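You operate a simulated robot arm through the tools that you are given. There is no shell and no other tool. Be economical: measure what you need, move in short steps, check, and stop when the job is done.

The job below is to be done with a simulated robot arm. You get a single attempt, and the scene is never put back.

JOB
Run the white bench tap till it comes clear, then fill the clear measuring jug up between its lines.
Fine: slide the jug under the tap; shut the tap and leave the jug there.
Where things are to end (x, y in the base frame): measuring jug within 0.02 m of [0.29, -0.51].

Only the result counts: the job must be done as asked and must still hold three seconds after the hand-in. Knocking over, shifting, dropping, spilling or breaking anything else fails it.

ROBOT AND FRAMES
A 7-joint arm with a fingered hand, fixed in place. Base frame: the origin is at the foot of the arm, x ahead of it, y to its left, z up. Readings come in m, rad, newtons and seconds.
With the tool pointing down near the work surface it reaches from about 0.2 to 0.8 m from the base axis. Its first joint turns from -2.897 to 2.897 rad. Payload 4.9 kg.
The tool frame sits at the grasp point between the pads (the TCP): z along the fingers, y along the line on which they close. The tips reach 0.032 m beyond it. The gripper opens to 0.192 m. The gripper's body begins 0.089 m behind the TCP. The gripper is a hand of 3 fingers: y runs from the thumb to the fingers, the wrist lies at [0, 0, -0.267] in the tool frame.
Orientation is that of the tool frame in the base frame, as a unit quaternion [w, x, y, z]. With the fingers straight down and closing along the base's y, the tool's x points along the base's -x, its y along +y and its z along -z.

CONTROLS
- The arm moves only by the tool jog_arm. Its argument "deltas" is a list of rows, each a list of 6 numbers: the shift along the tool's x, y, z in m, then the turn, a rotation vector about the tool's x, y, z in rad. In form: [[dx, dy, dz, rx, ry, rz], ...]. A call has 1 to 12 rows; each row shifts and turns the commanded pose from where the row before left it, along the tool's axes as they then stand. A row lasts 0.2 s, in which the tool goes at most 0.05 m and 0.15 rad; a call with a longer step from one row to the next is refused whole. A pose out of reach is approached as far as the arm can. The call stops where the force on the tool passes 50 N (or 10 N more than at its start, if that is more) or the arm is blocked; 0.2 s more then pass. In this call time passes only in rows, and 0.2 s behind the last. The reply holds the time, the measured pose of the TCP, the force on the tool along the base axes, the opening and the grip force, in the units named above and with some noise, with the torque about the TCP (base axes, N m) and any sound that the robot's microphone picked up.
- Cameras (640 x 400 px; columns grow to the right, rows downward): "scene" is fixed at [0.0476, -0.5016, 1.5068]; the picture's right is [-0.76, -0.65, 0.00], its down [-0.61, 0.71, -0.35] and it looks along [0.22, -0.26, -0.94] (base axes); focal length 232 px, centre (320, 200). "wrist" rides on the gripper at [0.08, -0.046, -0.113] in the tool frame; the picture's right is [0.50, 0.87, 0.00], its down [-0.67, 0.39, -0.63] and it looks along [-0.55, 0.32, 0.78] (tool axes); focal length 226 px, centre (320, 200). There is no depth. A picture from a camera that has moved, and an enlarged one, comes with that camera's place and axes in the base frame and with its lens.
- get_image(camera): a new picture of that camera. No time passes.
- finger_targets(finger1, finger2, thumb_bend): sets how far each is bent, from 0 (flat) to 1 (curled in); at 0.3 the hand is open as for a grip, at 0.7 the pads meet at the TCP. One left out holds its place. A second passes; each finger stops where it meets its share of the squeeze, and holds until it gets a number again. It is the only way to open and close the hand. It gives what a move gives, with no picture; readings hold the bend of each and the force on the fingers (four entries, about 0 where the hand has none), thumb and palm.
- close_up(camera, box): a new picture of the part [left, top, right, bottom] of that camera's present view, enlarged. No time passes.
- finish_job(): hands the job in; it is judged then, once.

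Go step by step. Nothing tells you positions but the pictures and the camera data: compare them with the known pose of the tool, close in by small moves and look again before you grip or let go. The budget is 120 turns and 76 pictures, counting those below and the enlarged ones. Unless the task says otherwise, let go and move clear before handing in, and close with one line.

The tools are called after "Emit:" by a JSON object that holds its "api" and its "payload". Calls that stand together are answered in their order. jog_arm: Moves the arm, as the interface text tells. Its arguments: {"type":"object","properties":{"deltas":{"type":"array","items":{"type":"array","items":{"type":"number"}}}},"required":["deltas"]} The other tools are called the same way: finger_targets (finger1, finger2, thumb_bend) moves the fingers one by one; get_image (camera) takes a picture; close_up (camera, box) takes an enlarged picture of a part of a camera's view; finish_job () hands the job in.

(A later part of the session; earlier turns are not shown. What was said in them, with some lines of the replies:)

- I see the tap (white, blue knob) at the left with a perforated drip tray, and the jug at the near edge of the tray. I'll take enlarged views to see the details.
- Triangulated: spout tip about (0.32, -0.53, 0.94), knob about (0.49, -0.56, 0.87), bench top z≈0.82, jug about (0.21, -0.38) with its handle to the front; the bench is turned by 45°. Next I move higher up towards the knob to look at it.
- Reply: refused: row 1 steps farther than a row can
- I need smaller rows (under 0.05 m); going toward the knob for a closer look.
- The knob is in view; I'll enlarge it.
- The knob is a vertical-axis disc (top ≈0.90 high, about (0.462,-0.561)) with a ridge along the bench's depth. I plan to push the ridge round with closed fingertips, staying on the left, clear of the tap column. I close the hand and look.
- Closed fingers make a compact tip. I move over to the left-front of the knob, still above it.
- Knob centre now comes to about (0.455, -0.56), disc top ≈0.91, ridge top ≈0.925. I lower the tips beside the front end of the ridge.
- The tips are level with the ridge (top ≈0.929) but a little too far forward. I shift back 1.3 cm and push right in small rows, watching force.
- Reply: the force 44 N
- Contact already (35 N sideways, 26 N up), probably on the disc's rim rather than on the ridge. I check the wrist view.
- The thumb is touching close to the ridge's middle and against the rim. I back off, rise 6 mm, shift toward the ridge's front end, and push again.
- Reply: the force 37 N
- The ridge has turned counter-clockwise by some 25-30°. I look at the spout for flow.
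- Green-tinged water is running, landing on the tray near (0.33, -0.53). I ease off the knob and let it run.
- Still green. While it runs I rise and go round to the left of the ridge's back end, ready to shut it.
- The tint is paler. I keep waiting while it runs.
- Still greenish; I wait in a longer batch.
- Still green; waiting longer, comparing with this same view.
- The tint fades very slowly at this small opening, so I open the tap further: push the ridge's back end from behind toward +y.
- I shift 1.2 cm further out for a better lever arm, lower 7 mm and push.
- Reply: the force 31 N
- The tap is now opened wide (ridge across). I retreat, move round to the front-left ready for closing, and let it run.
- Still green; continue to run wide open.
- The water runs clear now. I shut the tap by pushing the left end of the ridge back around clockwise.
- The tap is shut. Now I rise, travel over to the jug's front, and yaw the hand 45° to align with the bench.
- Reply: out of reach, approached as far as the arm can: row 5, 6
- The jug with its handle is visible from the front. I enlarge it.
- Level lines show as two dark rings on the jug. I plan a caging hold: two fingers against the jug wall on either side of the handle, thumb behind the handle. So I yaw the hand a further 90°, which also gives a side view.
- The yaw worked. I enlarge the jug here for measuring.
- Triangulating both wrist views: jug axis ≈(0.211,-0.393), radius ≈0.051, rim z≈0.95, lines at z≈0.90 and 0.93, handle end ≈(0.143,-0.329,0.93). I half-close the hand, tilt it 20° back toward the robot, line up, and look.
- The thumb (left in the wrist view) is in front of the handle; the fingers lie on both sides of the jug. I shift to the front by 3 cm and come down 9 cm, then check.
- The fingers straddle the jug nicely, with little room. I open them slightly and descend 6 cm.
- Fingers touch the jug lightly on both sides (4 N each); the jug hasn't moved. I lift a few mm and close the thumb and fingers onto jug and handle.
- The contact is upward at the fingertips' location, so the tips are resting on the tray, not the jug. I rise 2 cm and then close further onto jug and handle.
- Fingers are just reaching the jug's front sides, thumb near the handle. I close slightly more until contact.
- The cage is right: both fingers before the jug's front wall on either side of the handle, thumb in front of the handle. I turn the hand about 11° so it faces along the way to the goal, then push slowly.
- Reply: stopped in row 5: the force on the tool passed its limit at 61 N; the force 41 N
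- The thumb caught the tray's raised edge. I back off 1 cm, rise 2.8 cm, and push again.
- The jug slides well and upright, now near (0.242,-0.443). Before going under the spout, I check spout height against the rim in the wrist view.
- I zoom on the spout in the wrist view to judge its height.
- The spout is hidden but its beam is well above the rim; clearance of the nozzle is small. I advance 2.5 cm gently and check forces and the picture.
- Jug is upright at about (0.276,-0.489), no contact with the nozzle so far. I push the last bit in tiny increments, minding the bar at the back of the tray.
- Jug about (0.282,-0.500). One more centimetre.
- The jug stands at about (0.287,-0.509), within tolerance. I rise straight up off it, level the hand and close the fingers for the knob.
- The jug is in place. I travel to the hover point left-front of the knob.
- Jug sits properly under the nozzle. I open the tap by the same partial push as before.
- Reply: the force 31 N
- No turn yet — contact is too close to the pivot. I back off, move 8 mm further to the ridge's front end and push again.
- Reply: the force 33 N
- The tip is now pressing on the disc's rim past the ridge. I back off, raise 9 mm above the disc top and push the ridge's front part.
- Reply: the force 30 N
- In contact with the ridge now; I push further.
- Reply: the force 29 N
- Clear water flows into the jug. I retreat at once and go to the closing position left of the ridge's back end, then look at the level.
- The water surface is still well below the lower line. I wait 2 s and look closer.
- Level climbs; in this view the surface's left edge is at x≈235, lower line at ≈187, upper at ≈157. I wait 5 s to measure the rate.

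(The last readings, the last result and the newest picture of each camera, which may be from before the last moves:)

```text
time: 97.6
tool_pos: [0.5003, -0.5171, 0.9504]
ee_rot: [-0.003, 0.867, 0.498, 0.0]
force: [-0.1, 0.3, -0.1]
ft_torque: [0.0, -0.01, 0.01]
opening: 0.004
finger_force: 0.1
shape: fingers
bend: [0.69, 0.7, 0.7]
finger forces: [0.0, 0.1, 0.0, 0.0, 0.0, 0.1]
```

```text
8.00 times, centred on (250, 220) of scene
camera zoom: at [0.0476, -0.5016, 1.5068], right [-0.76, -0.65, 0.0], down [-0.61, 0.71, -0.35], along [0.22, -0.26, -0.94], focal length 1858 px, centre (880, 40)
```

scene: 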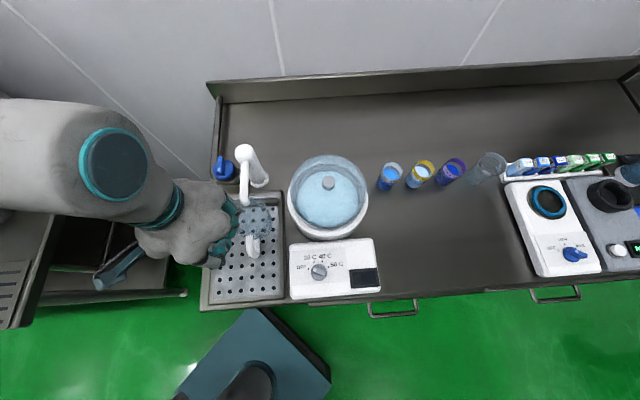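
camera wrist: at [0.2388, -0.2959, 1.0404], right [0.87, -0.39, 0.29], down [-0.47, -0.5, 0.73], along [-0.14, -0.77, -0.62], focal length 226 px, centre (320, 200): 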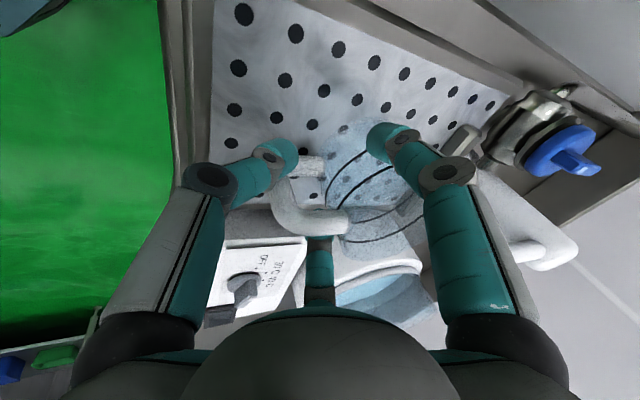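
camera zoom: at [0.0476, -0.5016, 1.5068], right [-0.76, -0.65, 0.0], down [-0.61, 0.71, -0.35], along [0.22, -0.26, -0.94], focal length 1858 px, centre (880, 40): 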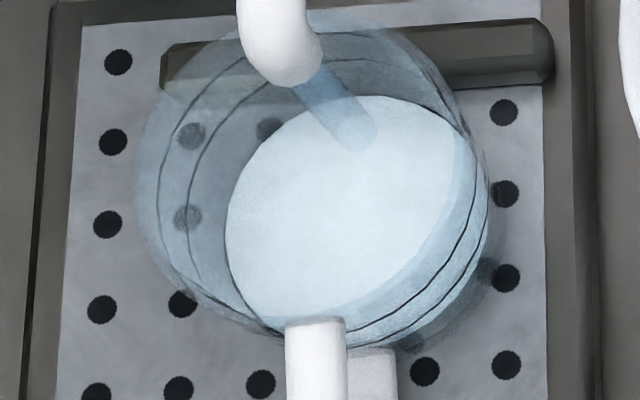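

Rate ≈1.7 px/s, so the middle between the lines is about 29 s away. I wait 18 s and check again.

Emit:
{"api": "jog_arm", "payload": {"deltas": [[0, 0, 0, 0, 0, 0], [0, 0, 0, 0, 0, 0], [0, 0, 0, 0, 0, 0], [0, 0, 0, 0, 0, 0], [0, 0, 0, 0, 0, 0], [0, 0, 0, 0, 0, 0], [0, 0, 0, 0, 0, 0], [0, 0, 0, 0, 0, 0], [0, 0, 0, 0, 0, 0], [0, 0, 0, 0, 0, 0], [0, 0, 0, 0, 0, 0], [0, 0, 0, 0, 0, 0]]}}

Emit:
{"api": "jog_arm", "payload": {"deltas": [[0, 0, 0, 0, 0, 0], [0, 0, 0, 0, 0, 0], [0, 0, 0, 0, 0, 0], [0, 0, 0, 0, 0, 0], [0, 0, 0, 0, 0, 0], [0, 0, 0, 0, 0, 0], [0, 0, 0, 0, 0, 0], [0, 0, 0, 0, 0, 0], [0, 0, 0, 0, 0, 0], [0, 0, 0, 0, 0, 0], [0, 0, 0, 0, 0, 0], [0, 0, 0, 0, 0, 0]]}}

Emit:
{"api": "jog_arm", "payload": {"deltas": [[0, 0, 0, 0, 0, 0], [0, 0, 0, 0, 0, 0], [0, 0, 0, 0, 0, 0], [0, 0, 0, 0, 0, 0], [0, 0, 0, 0, 0, 0], [0, 0, 0, 0, 0, 0], [0, 0, 0, 0, 0, 0], [0, 0, 0, 0, 0, 0], [0, 0, 0, 0, 0, 0], [0, 0, 0, 0, 0, 0], [0, 0, 0, 0, 0, 0], [0, 0, 0, 0, 0, 0]]}}

Emit:
{"api": "jog_arm", "payload": {"deltas": [[0, 0, 0, 0, 0, 0], [0, 0, 0, 0, 0, 0], [0, 0, 0, 0, 0, 0], [0, 0, 0, 0, 0, 0], [0, 0, 0, 0, 0, 0], [0, 0, 0, 0, 0, 0], [0, 0, 0, 0, 0, 0], [0, 0, 0, 0, 0, 0], [0, 0, 0, 0, 0, 0], [0, 0, 0, 0, 0, 0], [0, 0, 0, 0, 0, 0], [0, 0, 0, 0, 0, 0]]}}

Emit:
{"api": "jog_arm", "payload": {"deltas": [[0, 0, 0, 0, 0, 0], [0, 0, 0, 0, 0, 0], [0, 0, 0, 0, 0, 0], [0, 0, 0, 0, 0, 0], [0, 0, 0, 0, 0, 0], [0, 0, 0, 0, 0, 0], [0, 0, 0, 0, 0, 0], [0, 0, 0, 0, 0, 0], [0, 0, 0, 0, 0, 0], [0, 0, 0, 0, 0, 0], [0, 0, 0, 0, 0, 0], [0, 0, 0, 0, 0, 0]]}}

Emit:
{"api": "close_up", "payload": {"camera": "scene", "box": [222, 195, 278, 245]}}

```text
time: 100.2
tool_pos: [0.4998, -0.5162, 0.95]
ee_rot: [-0.002, 0.867, 0.499, 0.0]
force: [-0.5, 0.7, -0.5]
ft_torque: [0.0, 0.01, 0.0]
opening: 0.004
finger_force: 0.2
shape: fingers
bend: [0.69, 0.7, 0.7]
finger forces: [0.1, 0.0, 0.1, 0.0, 0.0, 0.1]
```

```text
time: 102.8
tool_pos: [0.5003, -0.518, 0.9492]
ee_rot: [-0.002, 0.866, 0.499, -0.001]
force: [-0.2, -0.1, -0.1]
ft_torque: [-0.02, -0.02, 0.02]
opening: 0.0041
finger_force: 0.1
shape: fingers
bend: [0.69, 0.7, 0.7]
finger forces: [0.0, 0.1, 0.0, 0.1, 0.1, 0.1]
```

```text
time: 105.4
tool_pos: [0.4992, -0.5176, 0.9502]
ee_rot: [-0.003, 0.867, 0.499, -0.001]
force: [0.6, 0.0, 0.5]
ft_torque: [0.03, -0.02, -0.02]
opening: 0.0042
finger_force: 0.0
shape: fingers
bend: [0.69, 0.7, 0.7]
finger forces: [0.1, 0.0, 0.0, 0.1, 0.0, 0.0]
```

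```text
time: 108.0
tool_pos: [0.4995, -0.5174, 0.9498]
ee_rot: [-0.002, 0.866, 0.5, -0.001]
force: [0.2, -0.5, -0.7]
ft_torque: [0.01, -0.01, 0.04]
opening: 0.004
finger_force: 0.1
shape: fingers
bend: [0.69, 0.7, 0.7]
finger forces: [0.1, 0.0, 0.0, 0.1, 0.1, 0.1]
```

```text
time: 110.6
tool_pos: [0.4999, -0.5168, 0.9498]
ee_rot: [-0.002, 0.867, 0.499, 0.0]
force: [-0.3, -1.4, -0.3]
ft_torque: [0.02, 0.05, 0.0]
opening: 0.0041
finger_force: 0.1
shape: fingers
bend: [0.69, 0.7, 0.7]
finger forces: [0.1, 0.0, 0.0, 0.0, 0.0, 0.1]
```

```text
8.00 times, centred on (250, 220) of scene
camera zoom: at [0.0476, -0.5016, 1.5068], right [-0.76, -0.65, 0.0], down [-0.61, 0.71, -0.35], along [0.22, -0.26, -0.94], focal length 1858 px, centre (880, 40)
```

zoom: 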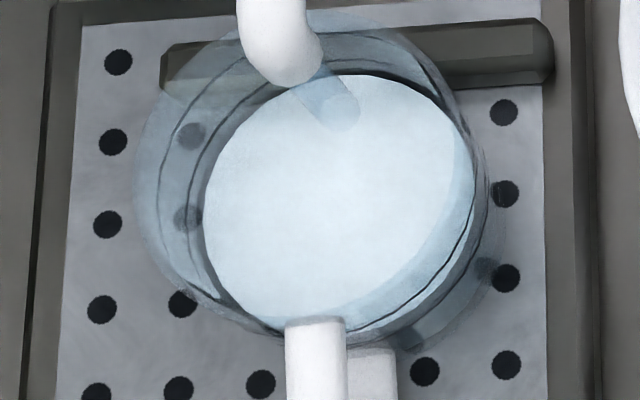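

Surface edge now at ≈204, steady 1.7 px/s. I wait another 13 s.

Emit:
{"api": "jog_arm", "payload": {"deltas": [[0, 0, 0, 0, 0, 0], [0, 0, 0, 0, 0, 0], [0, 0, 0, 0, 0, 0], [0, 0, 0, 0, 0, 0], [0, 0, 0, 0, 0, 0], [0, 0, 0, 0, 0, 0], [0, 0, 0, 0, 0, 0], [0, 0, 0, 0, 0, 0], [0, 0, 0, 0, 0, 0], [0, 0, 0, 0, 0, 0], [0, 0, 0, 0, 0, 0], [0, 0, 0, 0, 0, 0]]}}

Emit:
{"api": "jog_arm", "payload": {"deltas": [[0, 0, 0, 0, 0, 0], [0, 0, 0, 0, 0, 0], [0, 0, 0, 0, 0, 0], [0, 0, 0, 0, 0, 0], [0, 0, 0, 0, 0, 0], [0, 0, 0, 0, 0, 0], [0, 0, 0, 0, 0, 0], [0, 0, 0, 0, 0, 0], [0, 0, 0, 0, 0, 0], [0, 0, 0, 0, 0, 0], [0, 0, 0, 0, 0, 0], [0, 0, 0, 0, 0, 0]]}}

Emit:
{"api": "jog_arm", "payload": {"deltas": [[0, 0, 0, 0, 0, 0], [0, 0, 0, 0, 0, 0], [0, 0, 0, 0, 0, 0], [0, 0, 0, 0, 0, 0], [0, 0, 0, 0, 0, 0], [0, 0, 0, 0, 0, 0], [0, 0, 0, 0, 0, 0], [0, 0, 0, 0, 0, 0], [0, 0, 0, 0, 0, 0], [0, 0, 0, 0, 0, 0], [0, 0, 0, 0, 0, 0], [0, 0, 0, 0, 0, 0]]}}

Emit:
{"api": "jog_arm", "payload": {"deltas": [[0, 0, 0, 0, 0, 0], [0, 0, 0, 0, 0, 0], [0, 0, 0, 0, 0, 0], [0, 0, 0, 0, 0, 0], [0, 0, 0, 0, 0, 0], [0, 0, 0, 0, 0, 0], [0, 0, 0, 0, 0, 0], [0, 0, 0, 0, 0, 0], [0, 0, 0, 0, 0, 0], [0, 0, 0, 0, 0, 0], [0, 0, 0, 0, 0, 0], [0, 0, 0, 0, 0, 0]]}}

Emit:
{"api": "jog_arm", "payload": {"deltas": [[0, 0, 0, 0, 0, 0], [0, 0, 0, 0, 0, 0], [0, 0, 0, 0, 0, 0], [0, 0, 0, 0, 0, 0], [0, 0, 0, 0, 0, 0], [0, 0, 0, 0, 0, 0], [0, 0, 0, 0, 0, 0], [0, 0, 0, 0, 0, 0], [0, 0, 0, 0, 0, 0], [0, 0, 0, 0, 0, 0], [0, 0, 0, 0, 0, 0], [0, 0, 0, 0, 0, 0]]}}

Emit:
{"api": "close_up", "payload": {"camera": "scene", "box": [222, 195, 278, 245]}}

```text
time: 113.2
tool_pos: [0.5004, -0.5168, 0.9486]
ee_rot: [-0.003, 0.867, 0.499, 0.0]
force: [1.0, -0.1, -0.3]
ft_torque: [0.01, 0.0, -0.02]
opening: 0.0041
finger_force: 0.0
shape: fingers
bend: [0.69, 0.7, 0.7]
finger forces: [0.0, 0.1, 0.0, 0.0, 0.0, 0.1]
```

```text
time: 115.8
tool_pos: [0.4995, -0.517, 0.9506]
ee_rot: [-0.002, 0.867, 0.499, 0.0]
force: [0.3, 0.1, 0.5]
ft_torque: [-0.02, 0.03, -0.01]
opening: 0.0042
finger_force: 0.0
shape: fingers
bend: [0.69, 0.7, 0.7]
finger forces: [0.0, 0.0, 0.1, 0.0, 0.0, 0.0]
```

```text
time: 118.4
tool_pos: [0.5015, -0.5178, 0.9494]
ee_rot: [-0.002, 0.867, 0.499, 0.0]
force: [0.4, -0.2, 0.1]
ft_torque: [-0.01, 0.01, 0.0]
opening: 0.0039
finger_force: 0.0
shape: fingers
bend: [0.69, 0.7, 0.7]
finger forces: [0.1, 0.0, 0.0, 0.1, 0.0, 0.0]
```

```text
time: 121.0
tool_pos: [0.4992, -0.5176, 0.9501]
ee_rot: [-0.002, 0.866, 0.499, 0.0]
force: [-0.3, -0.8, 0.5]
ft_torque: [-0.01, 0.02, -0.01]
opening: 0.004
finger_force: 0.2
shape: fingers
bend: [0.69, 0.7, 0.7]
finger forces: [0.0, 0.0, 0.1, 0.0, 0.1, 0.0]
```

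```text
time: 123.6
tool_pos: [0.4993, -0.5177, 0.9487]
ee_rot: [-0.002, 0.867, 0.499, 0.0]
force: [0.5, -0.2, -0.9]
ft_torque: [-0.05, -0.02, 0.02]
opening: 0.004
finger_force: 0.1
shape: fingers
bend: [0.69, 0.7, 0.7]
finger forces: [0.0, 0.0, 0.0, 0.0, 0.1, 0.0]
```

```text
8.00 times, centred on (250, 220) of scene
camera zoom: at [0.0476, -0.5016, 1.5068], right [-0.76, -0.65, 0.0], down [-0.61, 0.71, -0.35], along [0.22, -0.26, -0.94], focal length 1858 px, centre (880, 40)
```

zoom: 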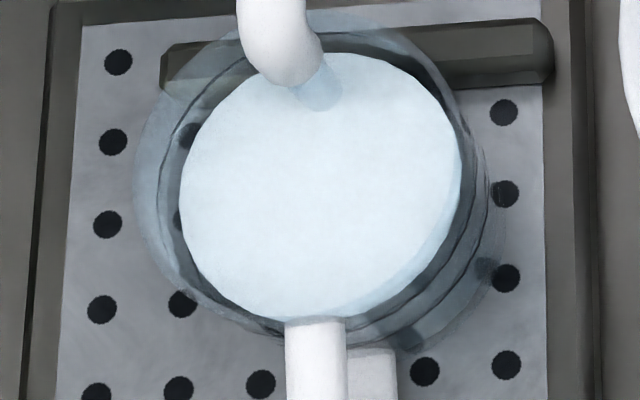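

The surface has passed the lower line and is below the upper (edge ≈179 between 187 and 157). I shut the tap now.

Emit:
{"api": "jog_arm", "payload": {"deltas": [[-0.0124, -0.0115, 0, 0, 0, 0], [-0.0088, 0.0068, 0, 0, 0, 0], [-0.0076, 0.0119, 0, 0, 0, 0], [-0.0103, 0.0071, 0, 0, 0, 0], [-0.0026, 0.0015, 0, 0, 0, 0]]}}

Emit:
{"api": "close_up", "payload": {"camera": "scene", "box": [200, 145, 285, 245]}}

```text
time: 124.4
tool_pos: [0.4962, -0.5399, 0.9498]
ee_rot: [-0.005, 0.866, 0.5, 0.006]
force: [0.2, -0.7, -0.5]
ft_torque: [0.0, 0.03, 0.01]
opening: 0.0037
finger_force: 0.0
shape: fingers
bend: [0.69, 0.7, 0.7]
finger forces: [0.0, 0.0, 0.0, 0.1, 0.0, 0.1]
stopped in row 4: the force on the tool passed its limit at 60 N (the readings are from after the stop); the commanded pose is now the measured one
```

```text
4.00 times, centred on (242, 195) of scene
camera zoom: at [0.0476, -0.5016, 1.5068], right [-0.76, -0.65, 0.0], down [-0.61, 0.71, -0.35], along [0.22, -0.26, -0.94], focal length 929 px, centre (630, 220)
```

zoom: 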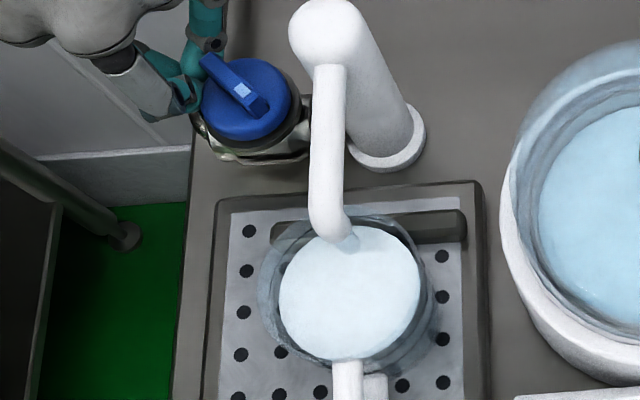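

The push was stopped by a force peak and the tap is still open; I raise 1 cm (off the disc rim) and push on at once.

Emit:
{"api": "jog_arm", "payload": {"deltas": [[0, 0, -0.01, 0, 0, 0], [-0.0058, 0.0033, 0, 0, 0, 0], [-0.0058, 0.0033, 0, 0, 0, 0], [-0.0058, 0.0033, 0, 0, 0, 0]]}}

Emit:
{"api": "close_up", "payload": {"camera": "scene", "box": [200, 145, 285, 245]}}

```text
time: 125.4
tool_pos: [0.4976, -0.5608, 0.9603]
ee_rot: [-0.006, 0.866, 0.5, 0.006]
force: [2.6, 6.8, 0.6]
ft_torque: [0.07, -0.02, -0.18]
opening: 0.0035
finger_force: 4.6
shape: fingers
bend: [0.69, 0.7, 0.7]
finger forces: [0.1, 0.0, 0.1, 0.1, 8.6, 0.0]
```

```text
4.00 times, centred on (242, 195) of scene
camera zoom: at [0.0476, -0.5016, 1.5068], right [-0.76, -0.65, 0.0], down [-0.61, 0.71, -0.35], along [0.22, -0.26, -0.94], focal length 929 px, centre (630, 220)
```

zoom: 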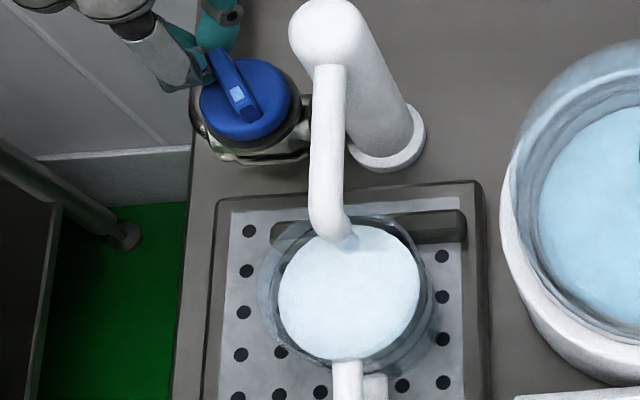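

It turns now; another ~2 cm of push to shut fully.

Emit:
{"api": "jog_arm", "payload": {"deltas": [[-0.006, 0.002, 0, 0, 0, 0], [-0.006, 0.0015, 0, 0, 0, 0], [-0.005, 0.001, 0, 0, 0, 0]]}}

Emit:
{"api": "close_up", "payload": {"camera": "scene", "box": [200, 145, 285, 245]}}

```text
time: 126.4
tool_pos: [0.4973, -0.5728, 0.9604]
ee_rot: [-0.008, 0.865, 0.501, 0.008]
force: [3.6, 7.8, 2.5]
ft_torque: [0.03, 0.05, -0.26]
opening: 0.0036
finger_force: 4.3
shape: fingers
bend: [0.7, 0.7, 0.7]
finger forces: [0.1, 0.0, 0.0, 0.0, 8.9, 0.0]
stopped in row 3: the force on the tool passed its limit at 52 N (the readings are from after the stop); the commanded pose is now the measured one
```

```text
4.00 times, centred on (242, 195) of scene
camera zoom: at [0.0476, -0.5016, 1.5068], right [-0.76, -0.65, 0.0], down [-0.61, 0.71, -0.35], along [0.22, -0.26, -0.94], focal length 929 px, centre (630, 220)
```

zoom: 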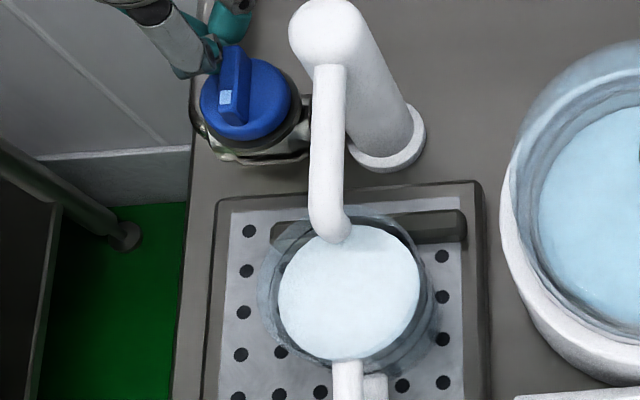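

The tap is shut (no stream, ridge back at its start). I retreat up and clear, then verify level.

Emit:
{"api": "jog_arm", "payload": {"deltas": [[0.0223, -0.0013, 0, 0, 0, 0], [0.01, 0, -0.03, 0, 0, 0], [0, 0, -0.04, 0, 0, 0], [0, 0, 0, 0, 0, 0], [0, 0, 0, 0, 0, 0]]}}

Emit:
{"api": "close_up", "payload": {"camera": "scene", "box": [222, 195, 278, 245]}}

```text
time: 127.6
tool_pos: [0.5129, -0.5483, 1.0337]
ee_rot: [-0.008, 0.866, 0.5, 0.008]
force: [0.1, -0.4, -0.1]
ft_torque: [0.0, 0.01, -0.02]
opening: 0.0036
finger_force: 0.1
shape: fingers
bend: [0.7, 0.7, 0.7]
finger forces: [0.1, 0.0, 0.0, 0.0, 0.0, 0.0]
```

```text
8.00 times, centred on (250, 220) of scene
camera zoom: at [0.0476, -0.5016, 1.5068], right [-0.76, -0.65, 0.0], down [-0.61, 0.71, -0.35], along [0.22, -0.26, -0.94], focal length 1858 px, centre (880, 40)
```

zoom: 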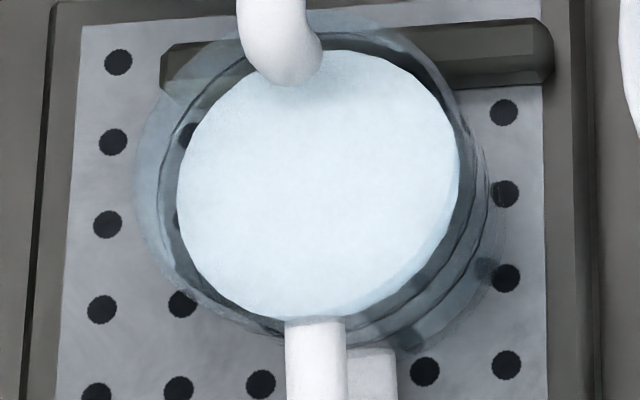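

The tap is shut and the stream is gone. The water surface lies between the two rings, the jug stands under the spout at about (0.287,-0.51), and the hand is clear, so I hand in.

Emit:
{"api": "finish_job", "payload": {}}

```text
The job is handed in.
```

I ran the tap until the water came clear, then filled the jug to between its lines and shut the tap. The jug was left under the spout at about (0.287, -0.51). I judged the level from the overhead camera only, without a side view, so it should be between the lines but may be nearer the upper one.
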